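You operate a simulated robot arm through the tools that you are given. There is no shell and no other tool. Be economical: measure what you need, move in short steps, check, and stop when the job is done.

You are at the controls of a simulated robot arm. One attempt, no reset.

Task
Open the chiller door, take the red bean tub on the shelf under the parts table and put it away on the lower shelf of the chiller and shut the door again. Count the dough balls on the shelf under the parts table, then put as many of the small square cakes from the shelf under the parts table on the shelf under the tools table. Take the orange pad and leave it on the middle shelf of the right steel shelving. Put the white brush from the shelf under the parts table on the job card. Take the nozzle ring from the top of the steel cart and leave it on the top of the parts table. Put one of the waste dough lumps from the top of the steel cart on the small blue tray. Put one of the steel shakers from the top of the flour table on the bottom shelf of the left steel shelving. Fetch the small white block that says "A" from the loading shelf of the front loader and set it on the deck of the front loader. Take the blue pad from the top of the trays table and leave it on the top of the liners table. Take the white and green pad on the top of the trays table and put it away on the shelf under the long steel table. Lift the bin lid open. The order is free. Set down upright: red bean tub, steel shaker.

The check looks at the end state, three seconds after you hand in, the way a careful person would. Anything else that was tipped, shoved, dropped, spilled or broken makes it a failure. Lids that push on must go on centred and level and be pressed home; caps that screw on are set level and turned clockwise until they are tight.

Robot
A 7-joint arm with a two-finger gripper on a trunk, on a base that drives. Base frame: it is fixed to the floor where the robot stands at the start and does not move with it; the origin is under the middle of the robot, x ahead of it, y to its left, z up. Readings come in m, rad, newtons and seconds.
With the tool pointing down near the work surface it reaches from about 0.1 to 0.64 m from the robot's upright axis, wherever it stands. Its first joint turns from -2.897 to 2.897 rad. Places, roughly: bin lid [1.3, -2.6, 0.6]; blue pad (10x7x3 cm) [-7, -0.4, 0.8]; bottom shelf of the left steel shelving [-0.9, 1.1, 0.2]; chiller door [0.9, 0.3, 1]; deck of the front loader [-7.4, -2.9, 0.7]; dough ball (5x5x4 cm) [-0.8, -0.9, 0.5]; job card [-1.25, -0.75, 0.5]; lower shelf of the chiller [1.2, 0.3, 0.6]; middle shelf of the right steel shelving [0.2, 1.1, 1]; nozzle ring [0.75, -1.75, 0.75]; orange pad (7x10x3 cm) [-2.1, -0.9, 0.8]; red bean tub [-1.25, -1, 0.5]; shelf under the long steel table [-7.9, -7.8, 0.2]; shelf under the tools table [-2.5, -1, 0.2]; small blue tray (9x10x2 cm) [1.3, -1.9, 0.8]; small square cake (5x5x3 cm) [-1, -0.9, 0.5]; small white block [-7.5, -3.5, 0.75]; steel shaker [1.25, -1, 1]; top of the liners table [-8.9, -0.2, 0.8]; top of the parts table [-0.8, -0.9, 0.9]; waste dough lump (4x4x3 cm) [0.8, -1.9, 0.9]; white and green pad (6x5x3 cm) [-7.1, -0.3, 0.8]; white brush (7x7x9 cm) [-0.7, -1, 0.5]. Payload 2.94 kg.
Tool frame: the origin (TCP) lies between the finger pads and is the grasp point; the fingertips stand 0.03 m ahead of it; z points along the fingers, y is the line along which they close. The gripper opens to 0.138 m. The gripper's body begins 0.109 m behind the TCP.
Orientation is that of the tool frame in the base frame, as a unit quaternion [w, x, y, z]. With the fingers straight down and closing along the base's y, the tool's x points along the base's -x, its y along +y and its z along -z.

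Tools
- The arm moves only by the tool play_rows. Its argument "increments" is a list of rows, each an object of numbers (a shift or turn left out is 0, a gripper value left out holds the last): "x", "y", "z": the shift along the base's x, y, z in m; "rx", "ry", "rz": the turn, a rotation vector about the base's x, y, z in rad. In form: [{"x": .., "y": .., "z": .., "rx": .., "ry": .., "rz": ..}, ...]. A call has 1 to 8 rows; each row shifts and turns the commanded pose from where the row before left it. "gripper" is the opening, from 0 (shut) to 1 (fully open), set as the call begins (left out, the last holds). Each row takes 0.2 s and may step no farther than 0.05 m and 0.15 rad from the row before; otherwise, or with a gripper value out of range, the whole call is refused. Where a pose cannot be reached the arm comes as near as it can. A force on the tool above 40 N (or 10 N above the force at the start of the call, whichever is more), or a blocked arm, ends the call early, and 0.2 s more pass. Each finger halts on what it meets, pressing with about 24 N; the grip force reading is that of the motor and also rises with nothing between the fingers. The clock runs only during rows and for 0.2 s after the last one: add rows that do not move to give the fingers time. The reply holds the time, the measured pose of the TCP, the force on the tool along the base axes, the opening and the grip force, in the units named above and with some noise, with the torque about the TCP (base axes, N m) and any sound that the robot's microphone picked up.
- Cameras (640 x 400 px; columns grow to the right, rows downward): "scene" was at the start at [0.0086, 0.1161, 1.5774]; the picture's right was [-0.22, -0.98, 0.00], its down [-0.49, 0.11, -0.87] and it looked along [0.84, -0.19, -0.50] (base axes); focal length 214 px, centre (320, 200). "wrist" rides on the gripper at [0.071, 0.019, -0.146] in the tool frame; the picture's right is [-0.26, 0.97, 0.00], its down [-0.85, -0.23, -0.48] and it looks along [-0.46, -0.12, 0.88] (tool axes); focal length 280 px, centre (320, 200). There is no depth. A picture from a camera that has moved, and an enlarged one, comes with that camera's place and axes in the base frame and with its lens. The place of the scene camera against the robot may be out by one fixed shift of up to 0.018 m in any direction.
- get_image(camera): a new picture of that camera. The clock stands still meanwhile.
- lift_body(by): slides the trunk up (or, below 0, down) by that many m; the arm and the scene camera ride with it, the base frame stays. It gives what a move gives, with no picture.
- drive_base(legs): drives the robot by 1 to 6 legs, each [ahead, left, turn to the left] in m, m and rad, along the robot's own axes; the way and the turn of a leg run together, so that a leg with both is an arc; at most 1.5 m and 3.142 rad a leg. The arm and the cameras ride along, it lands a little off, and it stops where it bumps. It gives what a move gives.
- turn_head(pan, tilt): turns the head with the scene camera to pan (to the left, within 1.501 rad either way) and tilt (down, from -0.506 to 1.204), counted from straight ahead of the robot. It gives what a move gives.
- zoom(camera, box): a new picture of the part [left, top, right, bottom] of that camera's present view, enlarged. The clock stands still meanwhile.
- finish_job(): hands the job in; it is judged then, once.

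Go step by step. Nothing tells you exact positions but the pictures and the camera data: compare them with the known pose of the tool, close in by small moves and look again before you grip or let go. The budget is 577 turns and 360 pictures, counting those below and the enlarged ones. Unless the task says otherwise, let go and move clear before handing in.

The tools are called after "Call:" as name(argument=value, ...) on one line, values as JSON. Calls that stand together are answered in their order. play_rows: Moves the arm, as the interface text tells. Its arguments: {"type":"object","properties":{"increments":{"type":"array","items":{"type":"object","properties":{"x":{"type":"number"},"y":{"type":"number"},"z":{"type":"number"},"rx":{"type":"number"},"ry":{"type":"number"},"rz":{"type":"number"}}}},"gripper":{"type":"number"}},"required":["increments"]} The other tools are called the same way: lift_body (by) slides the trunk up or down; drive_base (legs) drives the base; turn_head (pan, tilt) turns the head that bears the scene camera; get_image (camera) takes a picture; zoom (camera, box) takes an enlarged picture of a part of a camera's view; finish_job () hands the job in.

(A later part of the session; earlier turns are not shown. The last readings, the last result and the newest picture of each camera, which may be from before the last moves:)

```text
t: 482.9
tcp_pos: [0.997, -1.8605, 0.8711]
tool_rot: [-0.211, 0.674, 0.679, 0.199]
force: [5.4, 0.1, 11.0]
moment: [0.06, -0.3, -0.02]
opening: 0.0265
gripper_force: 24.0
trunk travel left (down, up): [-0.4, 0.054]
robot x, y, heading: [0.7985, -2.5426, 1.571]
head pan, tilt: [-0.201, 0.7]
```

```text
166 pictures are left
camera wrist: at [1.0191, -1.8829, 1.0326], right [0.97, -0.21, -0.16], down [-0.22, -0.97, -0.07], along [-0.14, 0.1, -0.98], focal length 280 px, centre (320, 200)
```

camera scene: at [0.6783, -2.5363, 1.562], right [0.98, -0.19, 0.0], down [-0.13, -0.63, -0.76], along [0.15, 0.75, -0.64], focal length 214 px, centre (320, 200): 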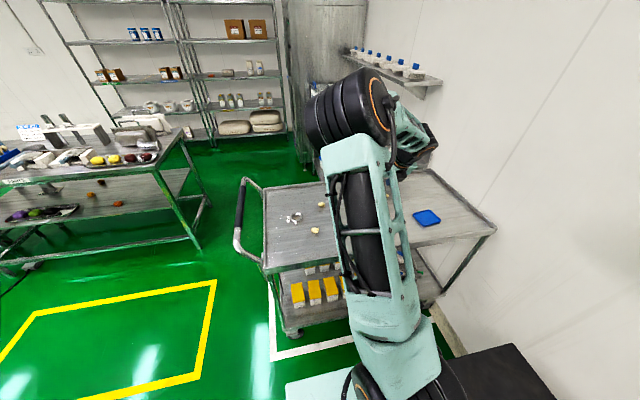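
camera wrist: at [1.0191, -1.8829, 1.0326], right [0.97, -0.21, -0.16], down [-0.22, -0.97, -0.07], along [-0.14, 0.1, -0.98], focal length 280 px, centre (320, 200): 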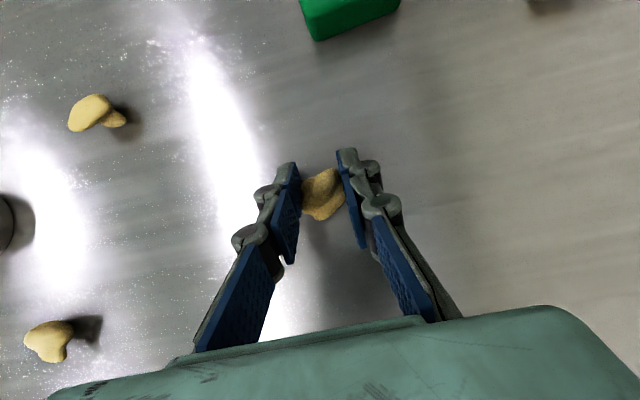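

Lump held. Lift and carry to above the blue tray.

Call:
play_rows(increments=[{"z": 0.04}, {"z": 0.04}, {"x": 0.04, "z": 0.02}, {"x": 0.045, "y": -0.01}, {"x": 0.045, "y": -0.02}, {"x": 0.045, "y": -0.02}, {"x": 0.045, "y": -0.02}, {"x": 0.045, "y": -0.01}])

Call:
get_image(camera="wrist")

```text
t: 484.7
tcp_pos: [1.2618, -1.9397, 0.9695]
tool_rot: [-0.21, 0.674, 0.68, 0.198]
force: [-0.3, -0.7, -0.3]
moment: [-0.03, -0.03, 0.01]
opening: 0.0263
gripper_force: 24.1
trunk travel left (down, up): [-0.4, 0.054]
robot x, y, heading: [0.7945, -2.5353, 1.574]
head pan, tilt: [-0.201, 0.7]
```

```text
165 pictures are left
camera wrist: at [1.2839, -1.9611, 1.1308], right [0.97, -0.2, -0.16], down [-0.22, -0.97, -0.07], along [-0.14, 0.1, -0.98], focal length 280 px, centre (320, 200)
```

wrist: 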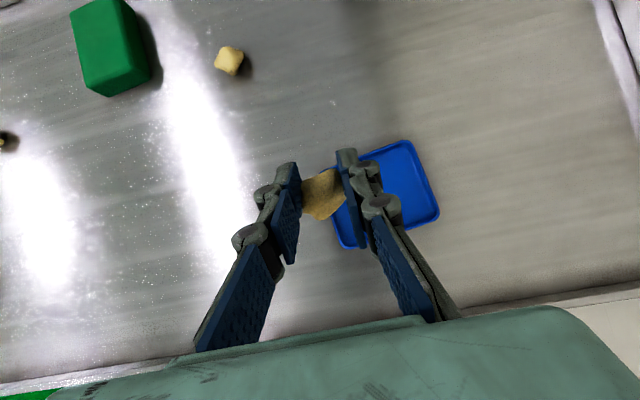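

Call:
play_rows(increments=[{"x": 0.022, "z": -0.01}, {"x": 0.02, "z": -0.02}, {"z": -0.02}, {"z": -0.015}])

Call:
get_image(camera="wrist")

```text
t: 485.7
tcp_pos: [1.3062, -1.9421, 0.9056]
tool_rot: [-0.21, 0.674, 0.68, 0.198]
force: [0.1, 0.2, 1.1]
moment: [0.0, -0.01, -0.02]
opening: 0.0263
gripper_force: 23.4
trunk travel left (down, up): [-0.4, 0.054]
robot x, y, heading: [0.7918, -2.5428, 1.576]
head pan, tilt: [-0.201, 0.7]
```

```text
164 pictures are left
camera wrist: at [1.3276, -1.9631, 1.066], right [0.97, -0.21, -0.16], down [-0.22, -0.97, -0.07], along [-0.14, 0.1, -0.98], focal length 280 px, centre (320, 200)
```

wrist: 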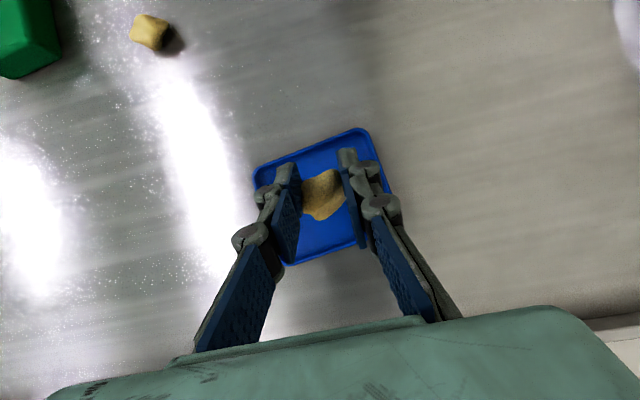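

Call:
play_rows(increments=[{"z": -0.01}, {"z": -0.006}, {"z": -0.004}, {"z": -0.003}])

Call:
play_rows(increments=[{"z": -0.003}, {"z": -0.003}])

```text
t: 486.7
tcp_pos: [1.3047, -1.9408, 0.8815]
tool_rot: [-0.21, 0.674, 0.68, 0.199]
force: [0.5, 0.1, -0.5]
moment: [-0.03, -0.01, -0.02]
opening: 0.0257
gripper_force: 23.9
trunk travel left (down, up): [-0.4, 0.054]
robot x, y, heading: [0.797, -2.5408, 1.579]
head pan, tilt: [-0.201, 0.7]
```

```text
t: 487.3
tcp_pos: [1.3044, -1.941, 0.8759]
tool_rot: [-0.21, 0.674, 0.68, 0.198]
force: [0.0, -0.6, -1.3]
moment: [-0.01, 0.02, 0.0]
opening: 0.0259
gripper_force: 23.8
trunk travel left (down, up): [-0.4, 0.054]
robot x, y, heading: [0.7967, -2.5397, 1.578]
head pan, tilt: [-0.201, 0.7]
```

Call:
play_rows(increments=[{"z": -0.003}, {"z": -0.002}])

Call:
play_rows(increments=[{}, {}, {}, {"z": 0.015}, {"z": 0.03}, {"z": 0.04}], gripper=0.32)

Call:
get_image(camera="wrist")

```text
t: 487.9
tcp_pos: [1.3045, -1.9404, 0.875]
tool_rot: [-0.211, 0.673, 0.68, 0.202]
force: [-0.9, -2.6, 14.6]
moment: [-0.07, 0.04, -0.01]
opening: 0.0258
gripper_force: 24.1
trunk travel left (down, up): [-0.4, 0.054]
robot x, y, heading: [0.7956, -2.5385, 1.573]
head pan, tilt: [-0.201, 0.7]
```

```text
t: 489.3
tcp_pos: [1.3024, -1.9412, 0.9558]
tool_rot: [-0.211, 0.674, 0.68, 0.197]
force: [0.7, 0.4, 0.0]
moment: [-0.01, 0.0, 0.02]
opening: 0.0442
gripper_force: 0.0
trunk travel left (down, up): [-0.4, 0.054]
robot x, y, heading: [0.7979, -2.5359, 1.574]
head pan, tilt: [-0.201, 0.7]
```

```text
163 pictures are left
camera wrist: at [1.3246, -1.9617, 1.1172], right [0.97, -0.21, -0.16], down [-0.22, -0.97, -0.07], along [-0.14, 0.1, -0.98], focal length 280 px, centre (320, 200)
```

wrist: 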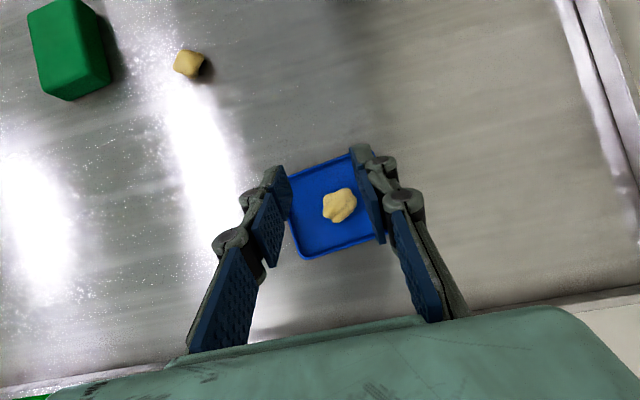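

The lump lies in the blue tray. Next the nozzle ring near (0.705, -1.82).

Call:
play_rows(increments=[{"x": -0.048}, {"x": -0.048}, {"x": -0.048}, {"x": -0.048}, {"x": -0.048}, {"x": -0.048}, {"x": -0.048, "y": 0.01}, {"x": -0.048, "y": 0.01}], gripper=0.7)

Call:
play_rows(increments=[{"x": -0.045, "y": 0.02}, {"x": -0.045, "y": 0.02}, {"x": -0.045, "y": 0.02}, {"x": -0.04, "y": 0.02}])

Call:
get_image(camera="wrist")

```text
t: 491.1
tcp_pos: [0.9202, -1.9202, 0.9534]
tool_rot: [-0.21, 0.674, 0.679, 0.2]
force: [1.1, 0.1, 0.0]
moment: [0.02, -0.01, -0.02]
opening: 0.0967
gripper_force: 0.1
trunk travel left (down, up): [-0.4, 0.054]
robot x, y, heading: [0.7923, -2.5394, 1.571]
head pan, tilt: [-0.201, 0.7]
```

```text
t: 492.1
tcp_pos: [0.7475, -1.8419, 0.9565]
tool_rot: [-0.21, 0.674, 0.68, 0.199]
force: [0.6, 0.1, -0.3]
moment: [-0.01, 0.01, 0.03]
opening: 0.0969
gripper_force: 0.0
trunk travel left (down, up): [-0.4, 0.054]
robot x, y, heading: [0.7962, -2.538, 1.575]
head pan, tilt: [-0.201, 0.7]
```

```text
162 pictures are left
camera wrist: at [0.7681, -1.8643, 1.1174], right [0.97, -0.21, -0.16], down [-0.22, -0.97, -0.07], along [-0.14, 0.1, -0.99], focal length 280 px, centre (320, 200)
```

wrist: 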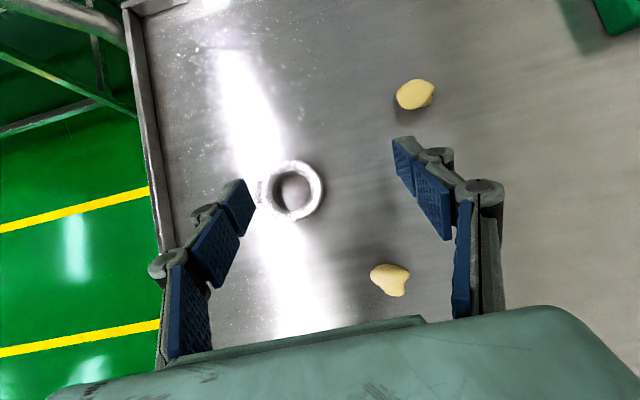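

Call:
zoom(camera="wrist", box=[240, 140, 350, 240])

```text
4.00 times, centred on (295, 190) of wrist
camera zoom: at [0.7681, -1.8643, 1.1174], right [0.97, -0.21, -0.16], down [-0.22, -0.97, -0.07], along [-0.14, 0.1, -0.99], focal length 1122 px, centre (420, 240)
```

zoom: 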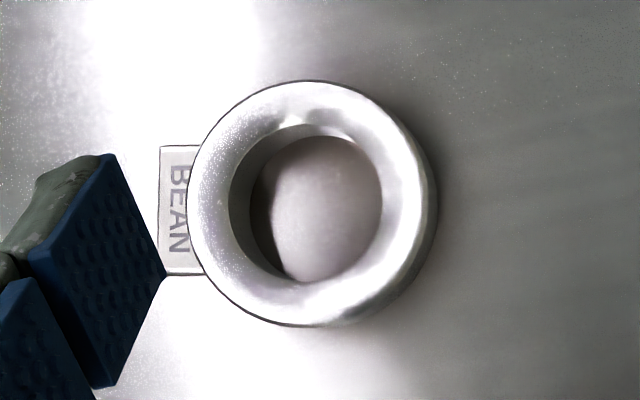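

Call:
play_rows(increments=[{"x": -0.022, "y": 0.011, "z": -0.03}, {"x": -0.022, "y": 0.011, "z": -0.03}, {"z": -0.015}])

Call:
get_image(camera="wrist")

```text
t: 492.9
tcp_pos: [0.7007, -1.8199, 0.8812]
tool_rot: [-0.211, 0.674, 0.68, 0.197]
force: [0.8, -0.4, -0.7]
moment: [-0.01, -0.03, 0.01]
opening: 0.0965
gripper_force: 0.0
trunk travel left (down, up): [-0.4, 0.054]
robot x, y, heading: [0.7932, -2.5375, 1.578]
head pan, tilt: [-0.201, 0.7]
```

```text
160 pictures are left
camera wrist: at [0.7229, -1.8409, 1.0422], right [0.97, -0.21, -0.16], down [-0.22, -0.97, -0.07], along [-0.14, 0.1, -0.98], focal length 280 px, centre (320, 200)
```

wrist: 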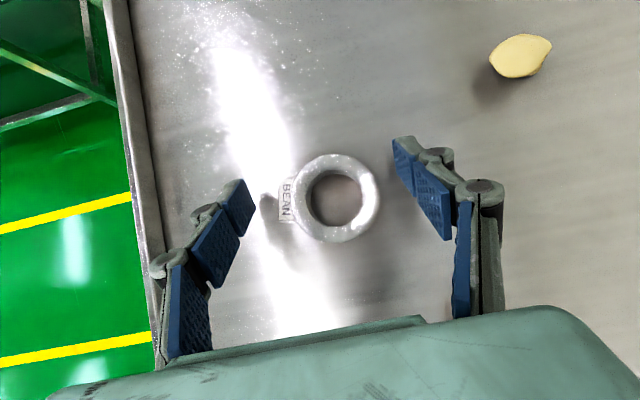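

Call:
play_rows(increments=[{"x": 0.004, "y": -0.003, "z": -0.005}, {}])

Call:
play_rows(increments=[{}, {}, {}], gripper=0.3)

Call:
get_image(camera="wrist")

```text
t: 493.5
tcp_pos: [0.7033, -1.8218, 0.8758]
tool_rot: [-0.211, 0.674, 0.679, 0.199]
force: [-0.7, 0.3, 0.3]
moment: [-0.02, 0.01, 0.01]
opening: 0.0968
gripper_force: 0.1
trunk travel left (down, up): [-0.4, 0.054]
robot x, y, heading: [0.7945, -2.5427, 1.575]
head pan, tilt: [-0.201, 0.7]
```

```text
t: 494.3
tcp_pos: [0.7058, -1.8227, 0.8764]
tool_rot: [-0.21, 0.674, 0.679, 0.199]
force: [1.1, -0.1, -0.7]
moment: [-0.01, -0.07, 0.02]
opening: 0.056
gripper_force: 24.2
trunk travel left (down, up): [-0.4, 0.054]
robot x, y, heading: [0.7955, -2.539, 1.575]
head pan, tilt: [-0.201, 0.7]
```

```text
159 pictures are left
camera wrist: at [0.7268, -1.8441, 1.0374], right [0.97, -0.21, -0.16], down [-0.22, -0.97, -0.07], along [-0.14, 0.1, -0.98], focal length 280 px, centre (320, 200)
```

wrist: 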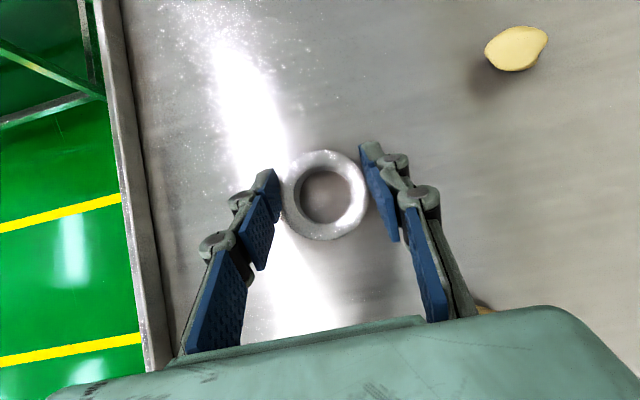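

Call:
play_rows(increments=[{"z": 0.03}, {"z": 0.04}, {"z": 0.04}, {"z": 0.03}])

Call:
get_image(camera="wrist")

```text
t: 495.3
tcp_pos: [0.7051, -1.8211, 1.0159]
tool_rot: [-0.21, 0.674, 0.68, 0.198]
force: [0.3, -0.3, -2.0]
moment: [-0.03, 0.02, -0.01]
opening: 0.0556
gripper_force: 24.1
trunk travel left (down, up): [-0.4, 0.054]
robot x, y, heading: [0.7971, -2.5392, 1.576]
head pan, tilt: [-0.201, 0.7]
```

```text
158 pictures are left
camera wrist: at [0.7271, -1.8425, 1.1768], right [0.97, -0.21, -0.16], down [-0.22, -0.97, -0.07], along [-0.14, 0.1, -0.98], focal length 280 px, centre (320, 200)
```

wrist: 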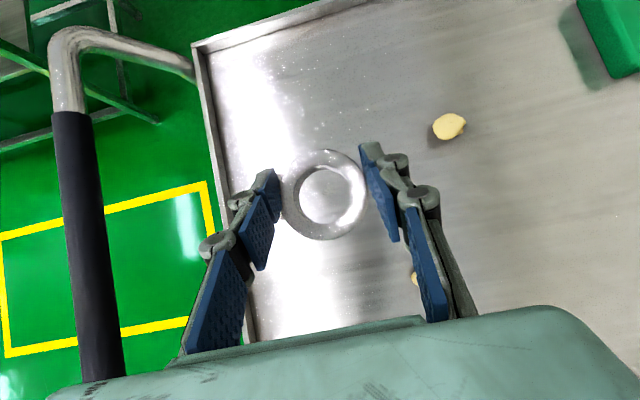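

Ring held. I back off from the cart, then move west to look at the parts table from its south side.

Call:
drive_base(legs=[[-0.5, 0.05, 0], [0, 1.3, 0]])

Call:
turn_head(pan=0.0, tilt=0.5)

Call:
get_image(camera="scene")

```text
t: 509.3
tcp_pos: [-0.6216, -2.3135, 1.0139]
tool_rot: [-0.21, 0.676, 0.678, 0.199]
force: [-0.4, 0.5, -1.4]
moment: [-0.02, 0.02, 0.01]
opening: 0.0557
gripper_force: 24.3
trunk travel left (down, up): [-0.4, 0.054]
robot x, y, heading: [-0.5318, -3.0311, 1.57]
head pan, tilt: [-0.201, 0.7]
```

```text
t: 510.0
tcp_pos: [-0.6215, -2.3118, 1.0147]
tool_rot: [-0.211, 0.675, 0.678, 0.199]
force: [0.3, 0.0, -0.3]
moment: [-0.02, 0.04, -0.01]
opening: 0.0556
gripper_force: 24.5
trunk travel left (down, up): [-0.4, 0.054]
robot x, y, heading: [-0.5345, -3.0345, 1.571]
head pan, tilt: [0.0, 0.499]
```

```text
157 pictures are left
camera scene: at [-0.6696, -3.0203, 1.5796], right [1.0, 0.0, 0.0], down [0.0, -0.48, -0.88], along [0.0, 0.88, -0.48], focal length 214 px, centre (320, 200)
```

scene: 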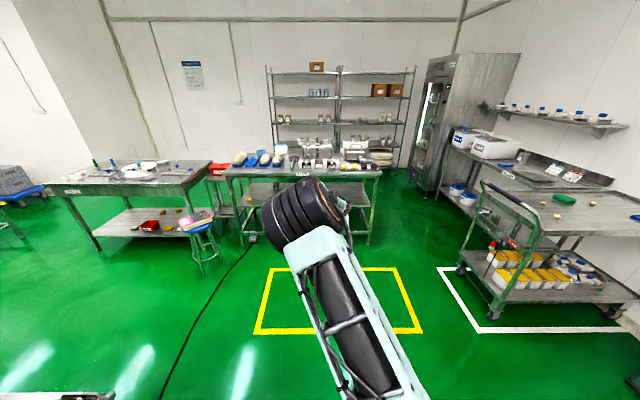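

Call:
drive_base(legs=[[0.9, 0.1, 0]])

Call:
get_image(camera="scene")

Call:
get_image(camera="wrist")

```text
t: 514.7
tcp_pos: [-0.7163, -1.4223, 1.014]
tool_rot: [-0.21, 0.677, 0.676, 0.199]
force: [0.2, -0.8, -1.9]
moment: [-0.03, -0.04, 0.04]
opening: 0.0554
gripper_force: 23.8
trunk travel left (down, up): [-0.4, 0.054]
robot x, y, heading: [-0.6332, -2.1445, 1.568]
head pan, tilt: [0.0, 0.499]
```

```text
156 pictures are left
camera scene: at [-0.7679, -2.1298, 1.5796], right [1.0, -0.01, 0.0], down [0.0, -0.48, -0.88], along [0.0, 0.88, -0.48], focal length 214 px, centre (320, 200)
```

scene: 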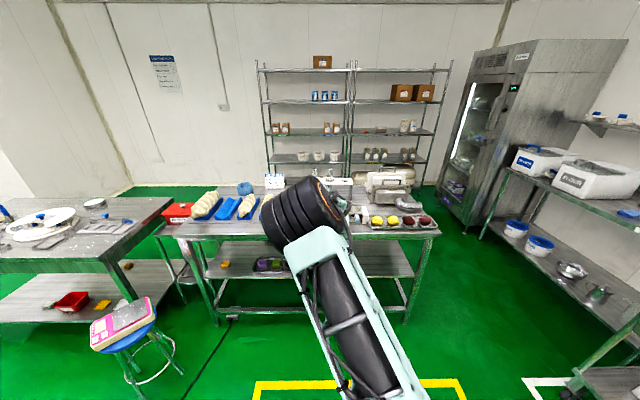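

```text
155 pictures are left
camera wrist: at [-0.6943, -1.4444, 1.1759], right [0.96, -0.22, -0.16], down [-0.23, -0.97, -0.07], along [-0.14, 0.1, -0.98], focal length 280 px, centre (320, 200)
```

wrist: 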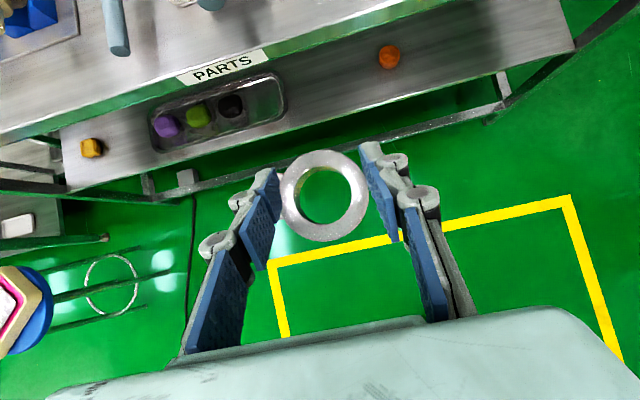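

Call:
drive_base(legs=[[0.22, 0, 0]])

Call:
get_image(camera="wrist")

Call:
get_image(camera="scene")

```text
t: 516.4
tcp_pos: [-0.713, -1.2022, 1.0154]
tool_rot: [-0.21, 0.677, 0.677, 0.198]
force: [0.4, 0.8, -1.3]
moment: [-0.01, 0.01, -0.01]
opening: 0.0557
gripper_force: 24.0
trunk travel left (down, up): [-0.4, 0.054]
robot x, y, heading: [-0.631, -1.9228, 1.564]
head pan, tilt: [0.0, 0.499]
```

```text
154 pictures are left
camera wrist: at [-0.6921, -1.2236, 1.1758], right [0.96, -0.22, -0.16], down [-0.23, -0.97, -0.07], along [-0.14, 0.1, -0.98], focal length 280 px, centre (320, 200)
```

wrist: 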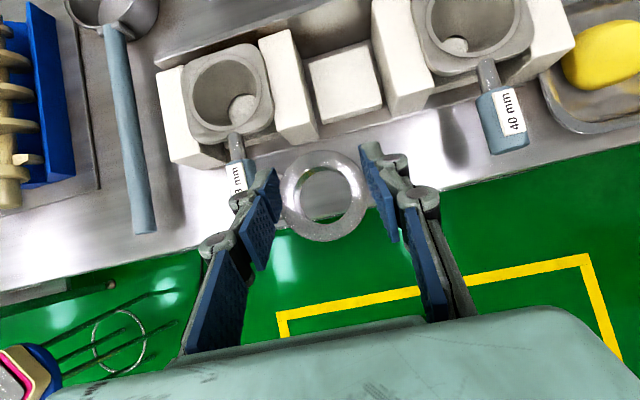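

```text
153 pictures are left
camera scene: at [-0.7666, -1.9088, 1.5796], right [1.0, -0.01, 0.0], down [0.0, -0.48, -0.88], along [0.01, 0.88, -0.48], focal length 214 px, centre (320, 200)
```

scene: 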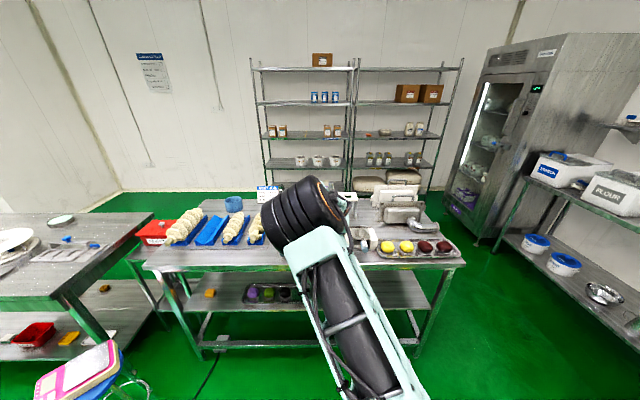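

The south side of the parts table is crowded with nozzles; the north front strip is free. I drive around to the front.

Call:
drive_base(legs=[[-0.4, 0, 0], [0, -0.73, 0], [0.9, 0, 0], [0.05, -0.14, 0], [1.25, 0, 0]])

Call:
get_image(camera="scene")

```text
t: 537.1
tcp_pos: [0.1449, 0.591, 1.0144]
tool_rot: [-0.212, 0.669, 0.685, 0.197]
force: [0.5, 0.3, -1.8]
moment: [0.04, -0.03, -0.01]
opening: 0.0555
gripper_force: 24.2
trunk travel left (down, up): [-0.4, 0.054]
robot x, y, heading: [0.244, -0.1281, 1.592]
head pan, tilt: [0.0, 0.499]
```

```text
152 pictures are left
camera scene: at [0.1098, -0.1169, 1.5796], right [1.0, 0.02, 0.0], down [0.01, -0.48, -0.88], along [-0.02, 0.88, -0.48], focal length 214 px, centre (320, 200)
```

scene: 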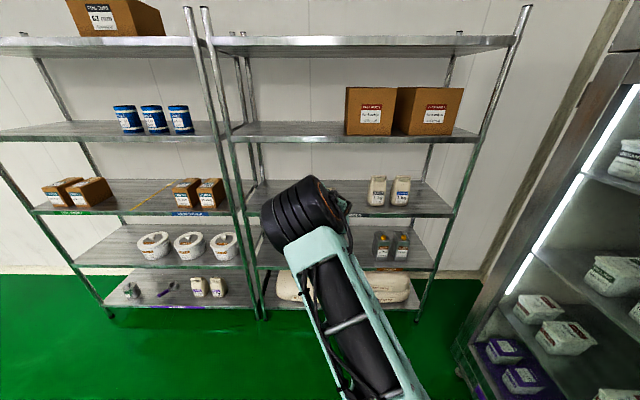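

Call:
drive_base(legs=[[0, 0, 3.12], [0, -0.9, 0]])

Call:
turn_head(pan=0.2, tilt=0.6)

Call:
get_image(camera="scene")

Call:
get_image(camera="wrist")

```text
t: 542.6
tcp_pos: [-0.2006, -0.6915, 1.015]
tool_rot: [-0.268, -0.374, 0.881, -0.108]
force: [1.7, 5.4, -0.5]
moment: [0.09, -0.11, 0.16]
opening: 0.0578
gripper_force: 12.3
trunk travel left (down, up): [-0.4, 0.054]
robot x, y, heading: [0.2477, -0.1231, -2.326]
head pan, tilt: [0.0, 0.499]
stopped in leg 1: the force on the tool passed its limit at 43 N (the readings are from after the stop); the commanded pose is now the measured one
```

```text
t: 543.3
tcp_pos: [-0.2013, -0.6925, 1.0149]
tool_rot: [-0.268, -0.373, 0.882, -0.109]
force: [-0.2, 7.2, -1.2]
moment: [0.21, 0.01, 0.09]
opening: 0.0575
gripper_force: 12.4
trunk travel left (down, up): [-0.4, 0.054]
robot x, y, heading: [0.2438, -0.1276, -2.328]
head pan, tilt: [0.201, 0.6]
```

```text
151 pictures are left
camera scene: at [0.3513, -0.2338, 1.5707], right [-0.85, 0.53, 0.0], down [0.3, 0.48, -0.83], along [-0.43, -0.7, -0.56], focal length 214 px, centre (320, 200)
```

scene: 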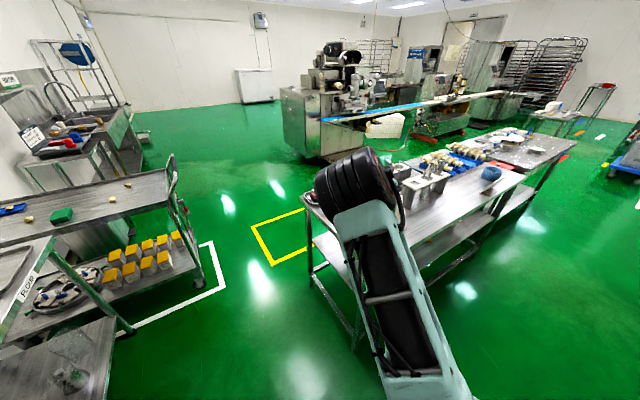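

```text
150 pictures are left
camera wrist: at [-0.1999, -0.6651, 1.1771], right [-0.54, 0.83, -0.14], down [0.84, 0.54, -0.08], along [0.01, -0.16, -0.99], focal length 280 px, centre (320, 200)
```

wrist: 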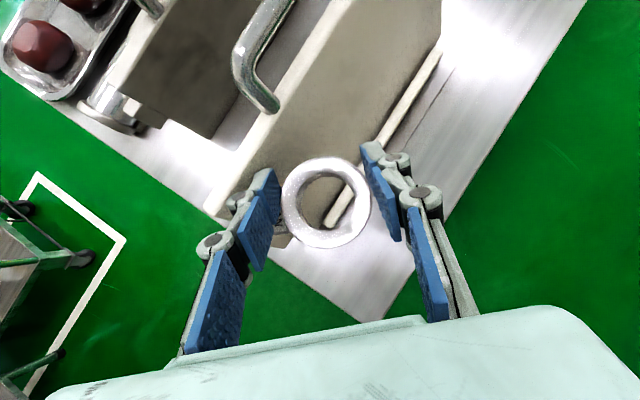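

The hand grazed a plate stand on the parts table. I turn back at once and inspect.

Call:
drive_base(legs=[[0, 0, -0.4]])

Call:
zoom(camera="scene", box=[250, 120, 560, 330])

Call:
get_image(camera="wrist")

```text
t: 544.9
tcp_pos: [-0.389, -0.4748, 1.0152]
tool_rot: [-0.284, -0.19, 0.938, -0.054]
force: [0.6, -0.5, -1.0]
moment: [-0.03, -0.01, 0.0]
opening: 0.0574
gripper_force: 24.2
trunk travel left (down, up): [-0.4, 0.054]
robot x, y, heading: [0.2457, -0.1262, -2.731]
head pan, tilt: [0.201, 0.6]
```

```text
1.90 times, centred on (405, 225) of scene
camera zoom: at [0.3, -0.2677, 1.5706], right [-0.58, 0.82, 0.0], down [0.46, 0.33, -0.82], along [-0.67, -0.48, -0.57], focal length 408 px, centre (158, 152)
```

zoom: 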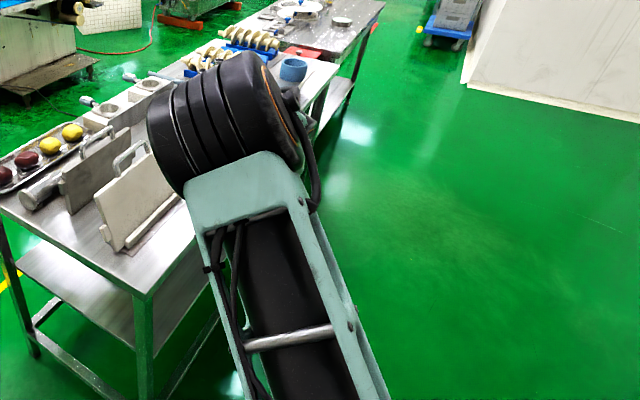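

```text
148 pictures are left
camera wrist: at [-0.3751, -0.45, 1.1767], right [-0.17, 0.97, -0.14], down [0.98, 0.16, -0.07], along [-0.05, -0.15, -0.99], focal length 280 px, centre (320, 200)
```

wrist: 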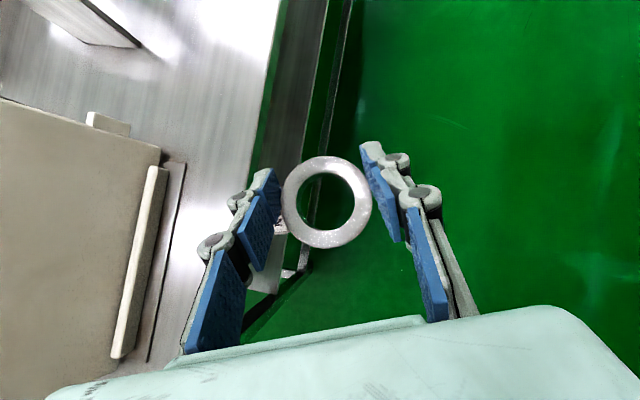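

The plate stand is still standing in its place (rail parallel at y≈-0.69 as before). I reposition with more distance before turning.

Call:
drive_base(legs=[[0.71, -0.67, 0], [0, 0, 1.16]])

Call:
get_image(camera="scene")

Call:
get_image(camera="wrist")

```text
t: 554.3
tcp_pos: [-0.5872, -0.505, 1.0147]
tool_rot: [0.205, 0.682, -0.672, 0.204]
force: [0.0, -1.1, -0.8]
moment: [-0.02, -0.02, -0.03]
opening: 0.0573
gripper_force: 23.6
trunk travel left (down, up): [-0.4, 0.054]
robot x, y, heading: [-0.6724, 0.21, -1.542]
head pan, tilt: [0.201, 0.6]
```

```text
147 pictures are left
camera scene: at [-0.5188, 0.2096, 1.5705], right [-0.97, -0.23, 0.0], down [-0.13, 0.55, -0.82], along [0.19, -0.8, -0.57], focal length 214 px, centre (320, 200)
```

scene: 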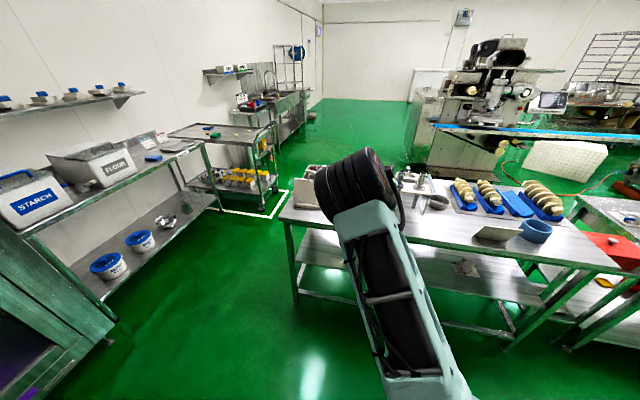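

```text
146 pictures are left
camera wrist: at [-0.6054, -0.4847, 1.1767], right [-0.97, 0.21, -0.14], down [0.22, 0.97, -0.08], along [0.12, -0.1, -0.99], focal length 280 px, centre (320, 200)
```

wrist: 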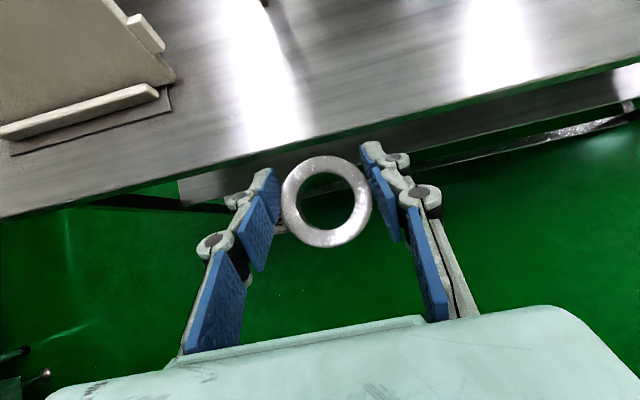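

Call:
drive_base(legs=[[0.17, -0.05, 0]])

Call:
play_rows(increments=[{"z": -0.03}, {"z": -0.03}])

Call:
get_image(camera="wrist")

```text
t: 555.8
tcp_pos: [-0.6363, -0.6778, 1.0144]
tool_rot: [0.205, 0.681, -0.673, 0.203]
force: [-0.2, 0.1, -1.4]
moment: [0.0, -0.01, 0.04]
opening: 0.0575
gripper_force: 24.5
trunk travel left (down, up): [-0.4, 0.054]
robot x, y, heading: [-0.7152, 0.0391, -1.544]
head pan, tilt: [0.201, 0.6]
```

```text
t: 556.4
tcp_pos: [-0.6363, -0.6777, 0.9553]
tool_rot: [0.206, 0.681, -0.673, 0.204]
force: [0.0, 0.2, -2.0]
moment: [-0.01, 0.01, 0.02]
opening: 0.0571
gripper_force: 23.7
trunk travel left (down, up): [-0.4, 0.054]
robot x, y, heading: [-0.7157, 0.039, -1.543]
head pan, tilt: [0.201, 0.6]
```

```text
145 pictures are left
camera wrist: at [-0.655, -0.6574, 1.1167], right [-0.97, 0.21, -0.14], down [0.22, 0.97, -0.08], along [0.12, -0.1, -0.99], focal length 280 px, centre (320, 200)
```

wrist: 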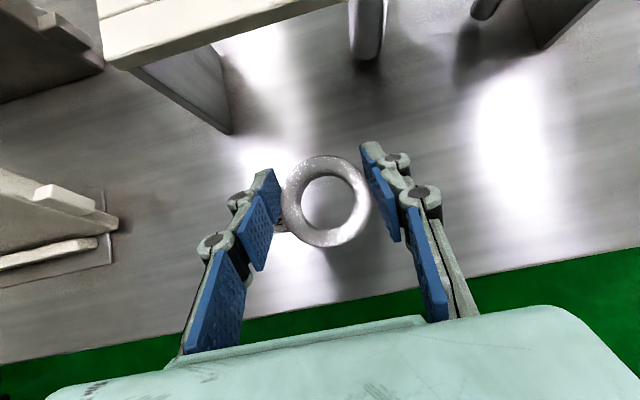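

Call:
play_rows(increments=[{"z": -0.02}, {"z": -0.012}, {"z": -0.006}])

Call:
play_rows(increments=[{"z": -0.004}, {"z": -0.004}, {"z": -0.003}])

```text
t: 557.2
tcp_pos: [-0.6364, -0.6779, 0.9169]
tool_rot: [0.206, 0.682, -0.672, 0.203]
force: [-1.2, -0.7, -2.0]
moment: [-0.02, 0.03, -0.02]
opening: 0.0572
gripper_force: 23.7
trunk travel left (down, up): [-0.4, 0.054]
robot x, y, heading: [-0.7169, 0.0385, -1.545]
head pan, tilt: [0.201, 0.6]
```

```text
t: 558.0
tcp_pos: [-0.6377, -0.6788, 0.9056]
tool_rot: [0.206, 0.681, -0.673, 0.203]
force: [-0.2, 0.3, -1.6]
moment: [-0.05, 0.0, -0.01]
opening: 0.0572
gripper_force: 24.2
trunk travel left (down, up): [-0.4, 0.054]
robot x, y, heading: [-0.7203, 0.0388, -1.543]
head pan, tilt: [0.201, 0.6]
```

Call:
play_rows(increments=[{"z": -0.003}, {"z": -0.003}, {"z": -0.003}])

Call:
play_rows(increments=[{"z": -0.003}, {"z": -0.003}])

```text
t: 558.8
tcp_pos: [-0.6349, -0.6779, 0.8962]
tool_rot: [0.206, 0.681, -0.672, 0.203]
force: [-0.4, -1.1, -0.9]
moment: [0.0, -0.02, 0.01]
opening: 0.057
gripper_force: 23.5
trunk travel left (down, up): [-0.4, 0.054]
robot x, y, heading: [-0.7204, 0.0423, -1.545]
head pan, tilt: [0.201, 0.6]
```

```text
t: 559.4
tcp_pos: [-0.6352, -0.678, 0.8946]
tool_rot: [0.207, 0.681, -0.672, 0.205]
force: [0.0, 3.1, 15.8]
moment: [0.47, -0.47, 0.11]
opening: 0.0571
gripper_force: 24.2
trunk travel left (down, up): [-0.4, 0.054]
robot x, y, heading: [-0.7189, 0.0389, -1.546]
head pan, tilt: [0.201, 0.6]
```

Contact. Release and rise.

Call:
play_rows(increments=[{}, {}, {}, {"y": 0.01, "z": 0.02}, {"y": 0.02, "z": 0.03}, {"y": 0.03, "z": 0.04}], gripper=0.65)

Call:
get_image(camera="wrist")

```text
t: 560.8
tcp_pos: [-0.6349, -0.6156, 0.9823]
tool_rot: [0.206, 0.681, -0.673, 0.203]
force: [-0.2, -0.2, -0.5]
moment: [0.02, 0.02, -0.04]
opening: 0.09
gripper_force: 0.0
trunk travel left (down, up): [-0.4, 0.054]
robot x, y, heading: [-0.716, 0.0368, -1.55]
head pan, tilt: [0.201, 0.6]
```

```text
144 pictures are left
camera wrist: at [-0.6535, -0.5954, 1.1442], right [-0.97, 0.21, -0.14], down [0.22, 0.97, -0.08], along [0.12, -0.1, -0.99], focal length 280 px, centre (320, 200)
```

wrist: 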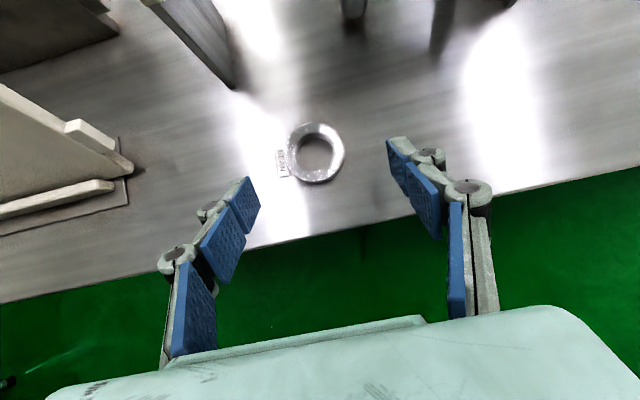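

The nozzle ring is on the parts table. Next the bin lid: raise the arm and drive around.

Call:
lift_body(by=0.05)

Call:
play_rows(increments=[{"z": 0.04}, {"z": 0.04}, {"z": 0.03}, {"rx": -0.1}, {"rx": -0.1}])

Call:
drive_base(legs=[[-0.15, 0, 0], [0, 0, 1.55], [0.8, -0.19, 0], [0.12, -0.5, 0], [0, -0.9, 0]])

Call:
turn_head(pan=0.9, tilt=0.4)

Call:
get_image(camera="scene")

```text
t: 561.7
tcp_pos: [-0.6357, -0.6193, 1.0321]
tool_rot: [0.206, 0.681, -0.673, 0.203]
force: [0.3, -0.5, -0.6]
moment: [-0.01, 0.02, 0.0]
opening: 0.0898
gripper_force: 0.0
trunk travel left (down, up): [-0.45, 0.004]
robot x, y, heading: [-0.7157, 0.0409, -1.548]
head pan, tilt: [0.201, 0.6]
```

```text
t: 562.9
tcp_pos: [-0.6368, -0.6185, 1.1432]
tool_rot: [0.275, 0.656, -0.649, 0.271]
force: [-0.2, -0.6, 0.3]
moment: [0.02, -0.02, 0.02]
opening: 0.0897
gripper_force: 0.1
trunk travel left (down, up): [-0.45, 0.004]
robot x, y, heading: [-0.7218, 0.037, -1.55]
head pan, tilt: [0.201, 0.6]
```

```text
t: 584.4
tcp_pos: [0.8913, -1.2886, 1.1423]
tool_rot: [0.005, 0.923, -0.001, 0.384]
force: [-0.3, 0.5, 0.4]
moment: [0.04, 0.0, 0.0]
opening: 0.0898
gripper_force: 0.0
trunk travel left (down, up): [-0.45, 0.004]
robot x, y, heading: [0.2345, -1.3622, 0.013]
head pan, tilt: [0.201, 0.6]
```

```text
t: 585.4
tcp_pos: [0.8917, -1.2888, 1.1417]
tool_rot: [0.005, 0.923, 0.001, 0.384]
force: [0.7, -0.3, -0.2]
moment: [-0.02, 0.02, -0.02]
opening: 0.0896
gripper_force: 0.0
trunk travel left (down, up): [-0.45, 0.004]
robot x, y, heading: [0.2333, -1.3629, 0.01]
head pan, tilt: [0.901, 0.4]
```

```text
143 pictures are left
camera scene: at [0.2078, -1.1542, 1.6388], right [0.79, -0.61, 0.0], down [-0.24, -0.31, -0.92], along [0.56, 0.73, -0.39], focal length 214 px, centre (320, 200)
```

scene: 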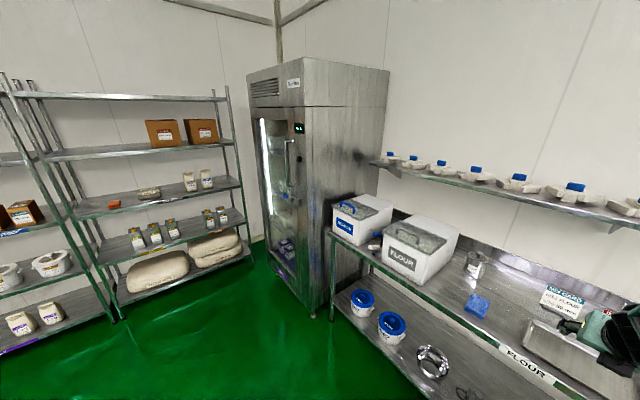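

Call:
zoom(camera="scene", box=[240, 70, 340, 330])

Call:
drive_base(legs=[[-0.1, -0.35, 0], [-0.02, -0.9, 0]])

Call:
turn_head(pan=-0.1, tilt=0.6)

Call:
get_image(camera="scene")

```text
1.54 times, centred on (290, 200) of scene
camera zoom: at [0.2078, -1.1542, 1.6388], right [0.79, -0.61, 0.0], down [-0.24, -0.31, -0.92], along [0.56, 0.73, -0.39], focal length 330 px, centre (366, 200)
```

zoom: 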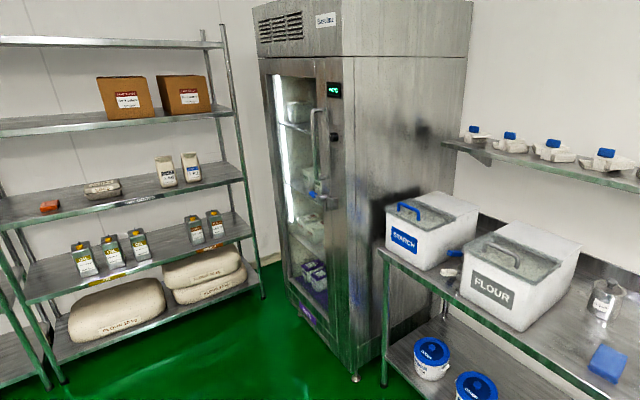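

```text
t: 597.0
tcp_pos: [0.7845, -2.5552, 1.1423]
tool_rot: [0.006, 0.923, -0.004, 0.384]
force: [0.3, 0.4, -0.3]
moment: [-0.01, -0.01, -0.01]
opening: 0.0894
gripper_force: 0.0
trunk travel left (down, up): [-0.45, 0.004]
robot x, y, heading: [0.1217, -2.6237, 0.004]
head pan, tilt: [0.901, 0.4]
```

```text
t: 598.3
tcp_pos: [0.7836, -2.5546, 1.1418]
tool_rot: [0.005, 0.923, -0.002, 0.384]
force: [-0.1, -0.3, 0.5]
moment: [0.02, -0.02, -0.02]
opening: 0.0897
gripper_force: 0.1
trunk travel left (down, up): [-0.45, 0.004]
robot x, y, heading: [0.1258, -2.6232, 0.006]
head pan, tilt: [-0.099, 0.6]
```

```text
141 pictures are left
camera scene: at [0.1329, -2.4971, 1.6206], right [-0.09, -1.0, 0.0], down [-0.56, 0.05, -0.83], along [0.82, -0.08, -0.56], focal length 214 px, centre (320, 200)
```

scene: 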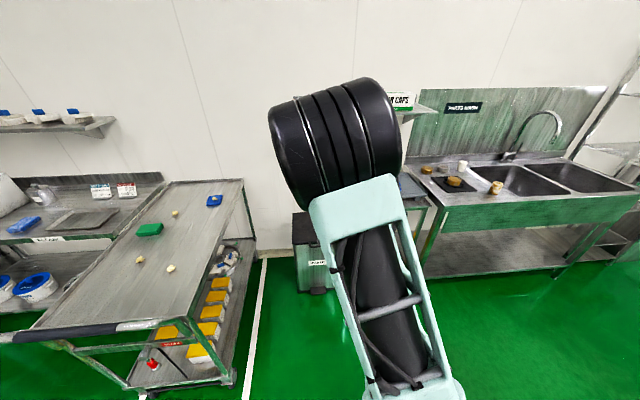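

Call:
get_image(camera="wrist")

Call:
turn_head(pan=0.3, tilt=0.6)

Call:
get_image(camera="scene")

```text
140 pictures are left
camera wrist: at [0.7309, -2.5726, 1.2966], right [-0.2, -0.96, -0.18], down [-0.93, 0.24, -0.27], along [0.3, 0.11, -0.95], focal length 280 px, centre (320, 200)
```

wrist: 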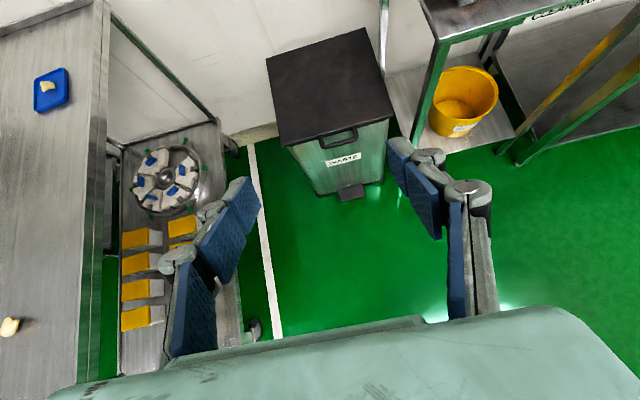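

```text
t: 599.2
tcp_pos: [0.785, -2.5548, 1.1425]
tool_rot: [0.006, 0.924, -0.003, 0.383]
force: [0.7, -0.3, -0.7]
moment: [0.01, 0.0, 0.02]
opening: 0.0896
gripper_force: 0.1
trunk travel left (down, up): [-0.45, 0.004]
robot x, y, heading: [0.1236, -2.6237, 0.012]
head pan, tilt: [0.3, 0.6]
```

```text
139 pictures are left
camera scene: at [0.1292, -2.4624, 1.6206], right [0.3, -0.95, 0.0], down [-0.54, -0.17, -0.83], along [0.79, 0.25, -0.56], focal length 214 px, centre (320, 200)
```

scene: 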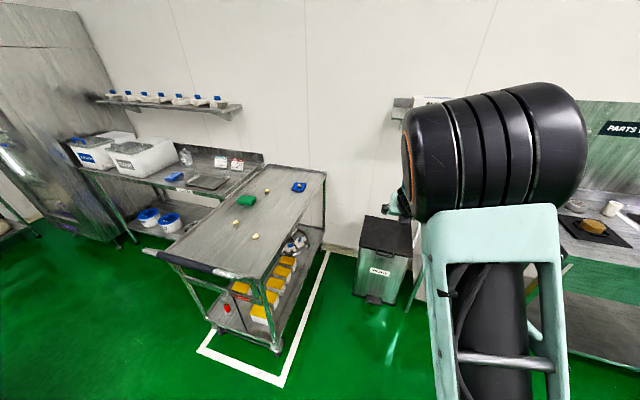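

Call:
zoom(camera="wrist", box=[260, 20, 420, 210])

Call:
zoom(camera="scene", box=[340, 200, 430, 320])

```text
2.11 times, centred on (340, 115) of wrist
camera zoom: at [0.7309, -2.5727, 1.2966], right [-0.2, -0.96, -0.18], down [-0.93, 0.24, -0.27], along [0.3, 0.11, -0.95], focal length 590 px, centre (278, 379)
```

zoom: 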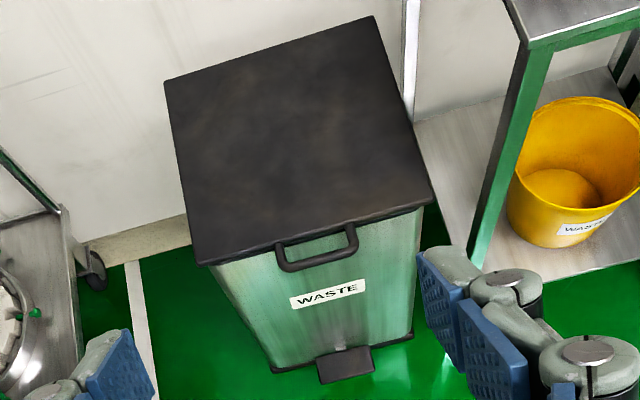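

```text
3.33 times, centred on (385, 260) of scene
camera zoom: at [0.1292, -2.4624, 1.6206], right [0.3, -0.95, 0.0], down [-0.54, -0.17, -0.83], along [0.79, 0.25, -0.56], focal length 715 px, centre (103, 0)
```

zoom: 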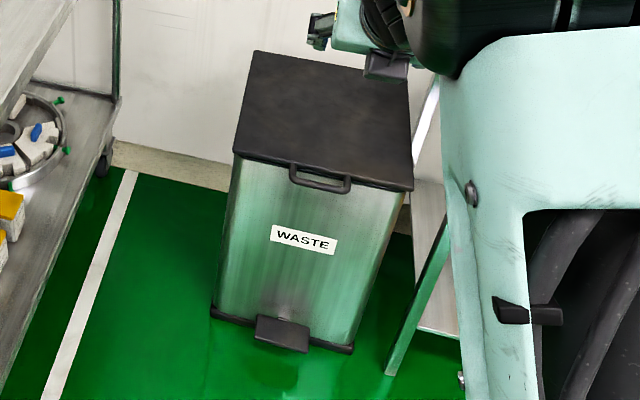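

The bin lid has a front loop handle at about (1.075, -2.572, 0.632), hinge at the wall side. I lower and level the tool with closed fingers to lift it from below.

Call:
lift_body(by=-0.3)

Call:
play_rows(increments=[{"ry": -0.12, "z": -0.03}, {"ry": -0.12, "z": -0.03}, {"ry": -0.12, "z": -0.03}, {"ry": -0.12, "z": -0.03}, {"ry": -0.12, "z": -0.03}, {"ry": -0.12, "z": -0.03}, {"z": -0.03}, {"z": -0.03}], gripper=0)

Call:
get_image(camera="wrist")

Call:
get_image(camera="scene")

```text
t: 602.2
tcp_pos: [0.7844, -2.5553, 0.8433]
tool_rot: [0.006, 0.923, -0.003, 0.384]
force: [-0.1, 0.1, -0.2]
moment: [0.02, 0.0, -0.02]
opening: 0.0896
gripper_force: 0.0
trunk travel left (down, up): [-0.15, 0.304]
robot x, y, heading: [0.1262, -2.6262, 0.005]
head pan, tilt: [0.3, 0.6]
```

```text
t: 604.0
tcp_pos: [0.7883, -2.5546, 0.634]
tool_rot: [0.004, 0.729, -0.005, 0.685]
force: [0.0, -0.3, -0.1]
moment: [0.0, 0.03, 0.02]
opening: 0.0
gripper_force: 24.6
out of reach, approached as far as the arm can: row 4, 5
trunk travel left (down, up): [-0.15, 0.304]
robot x, y, heading: [0.1261, -2.6241, 0.001]
head pan, tilt: [0.3, 0.6]
```

```text
136 pictures are left
camera wrist: at [0.6463, -2.5729, 0.7155], right [-0.03, -0.96, -0.26], down [-0.52, 0.24, -0.82], along [0.85, 0.11, -0.51], focal length 280 px, centre (320, 200)
```

wrist: 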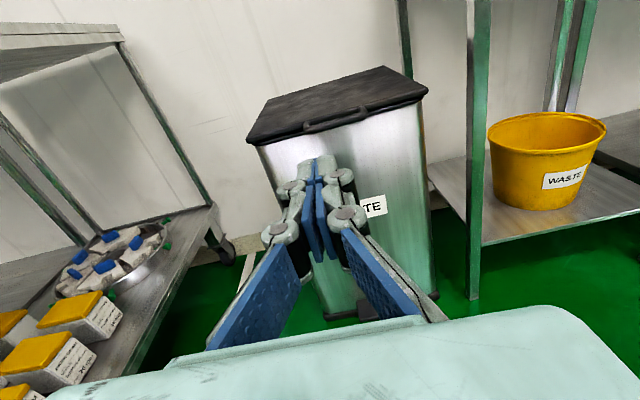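

```text
135 pictures are left
camera scene: at [0.129, -2.4625, 1.3207], right [0.3, -0.95, 0.0], down [-0.54, -0.17, -0.83], along [0.79, 0.25, -0.56], focal length 214 px, centre (320, 200)
```

scene: 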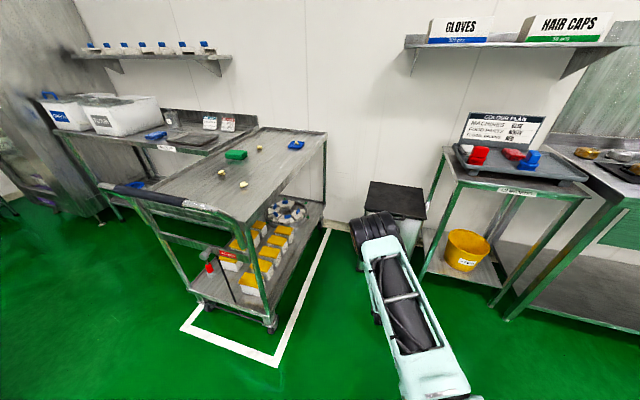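

Call:
play_rows(increments=[{"z": -0.035, "y": -0.011}, {"z": -0.037, "y": -0.011}])

Call:
drive_base(legs=[[0.26, 0, 0]])

Call:
get_image(camera="wrist")

Call:
zoom(camera="scene", box=[280, 150, 480, 350])

```text
t: 604.6
tcp_pos: [0.7849, -2.5781, 0.5637]
tool_rot: [0.005, 0.729, -0.006, 0.684]
force: [-0.4, 0.4, -0.6]
moment: [-0.02, -0.02, 0.05]
opening: 0.0
gripper_force: 23.7
trunk travel left (down, up): [-0.15, 0.304]
robot x, y, heading: [0.1265, -2.6237, 0.011]
head pan, tilt: [0.3, 0.6]
```

```text
t: 606.4
tcp_pos: [1.0485, -2.5777, 0.563]
tool_rot: [0.006, 0.729, -0.006, 0.684]
force: [0.5, -0.3, -0.1]
moment: [0.01, -0.01, 0.02]
opening: 0.0
gripper_force: 23.8
trunk travel left (down, up): [-0.15, 0.304]
robot x, y, heading: [0.3922, -2.624, 0.002]
head pan, tilt: [0.3, 0.6]
```

```text
134 pictures are left
camera wrist: at [0.9074, -2.5947, 0.6438], right [-0.03, -0.96, -0.26], down [-0.53, 0.24, -0.82], along [0.85, 0.11, -0.51], focal length 280 px, centre (320, 200)
```

wrist: 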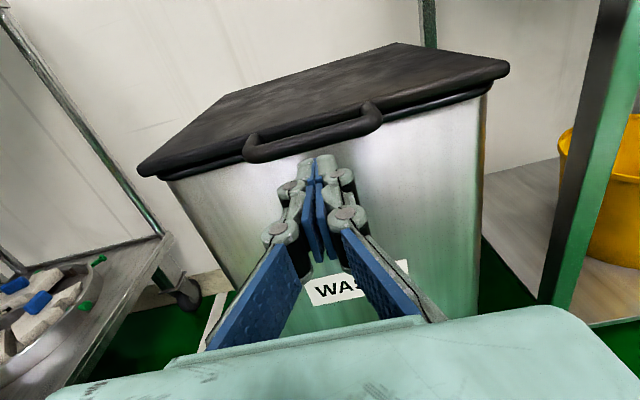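

```text
2.00 times, centred on (380, 250) of scene
camera zoom: at [0.3926, -2.4611, 1.3206], right [0.3, -0.95, 0.0], down [-0.54, -0.17, -0.83], along [0.79, 0.25, -0.56], focal length 429 px, centre (200, 100)
```

zoom: 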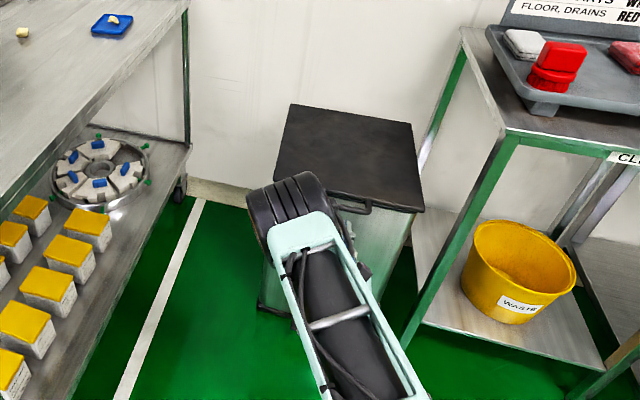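

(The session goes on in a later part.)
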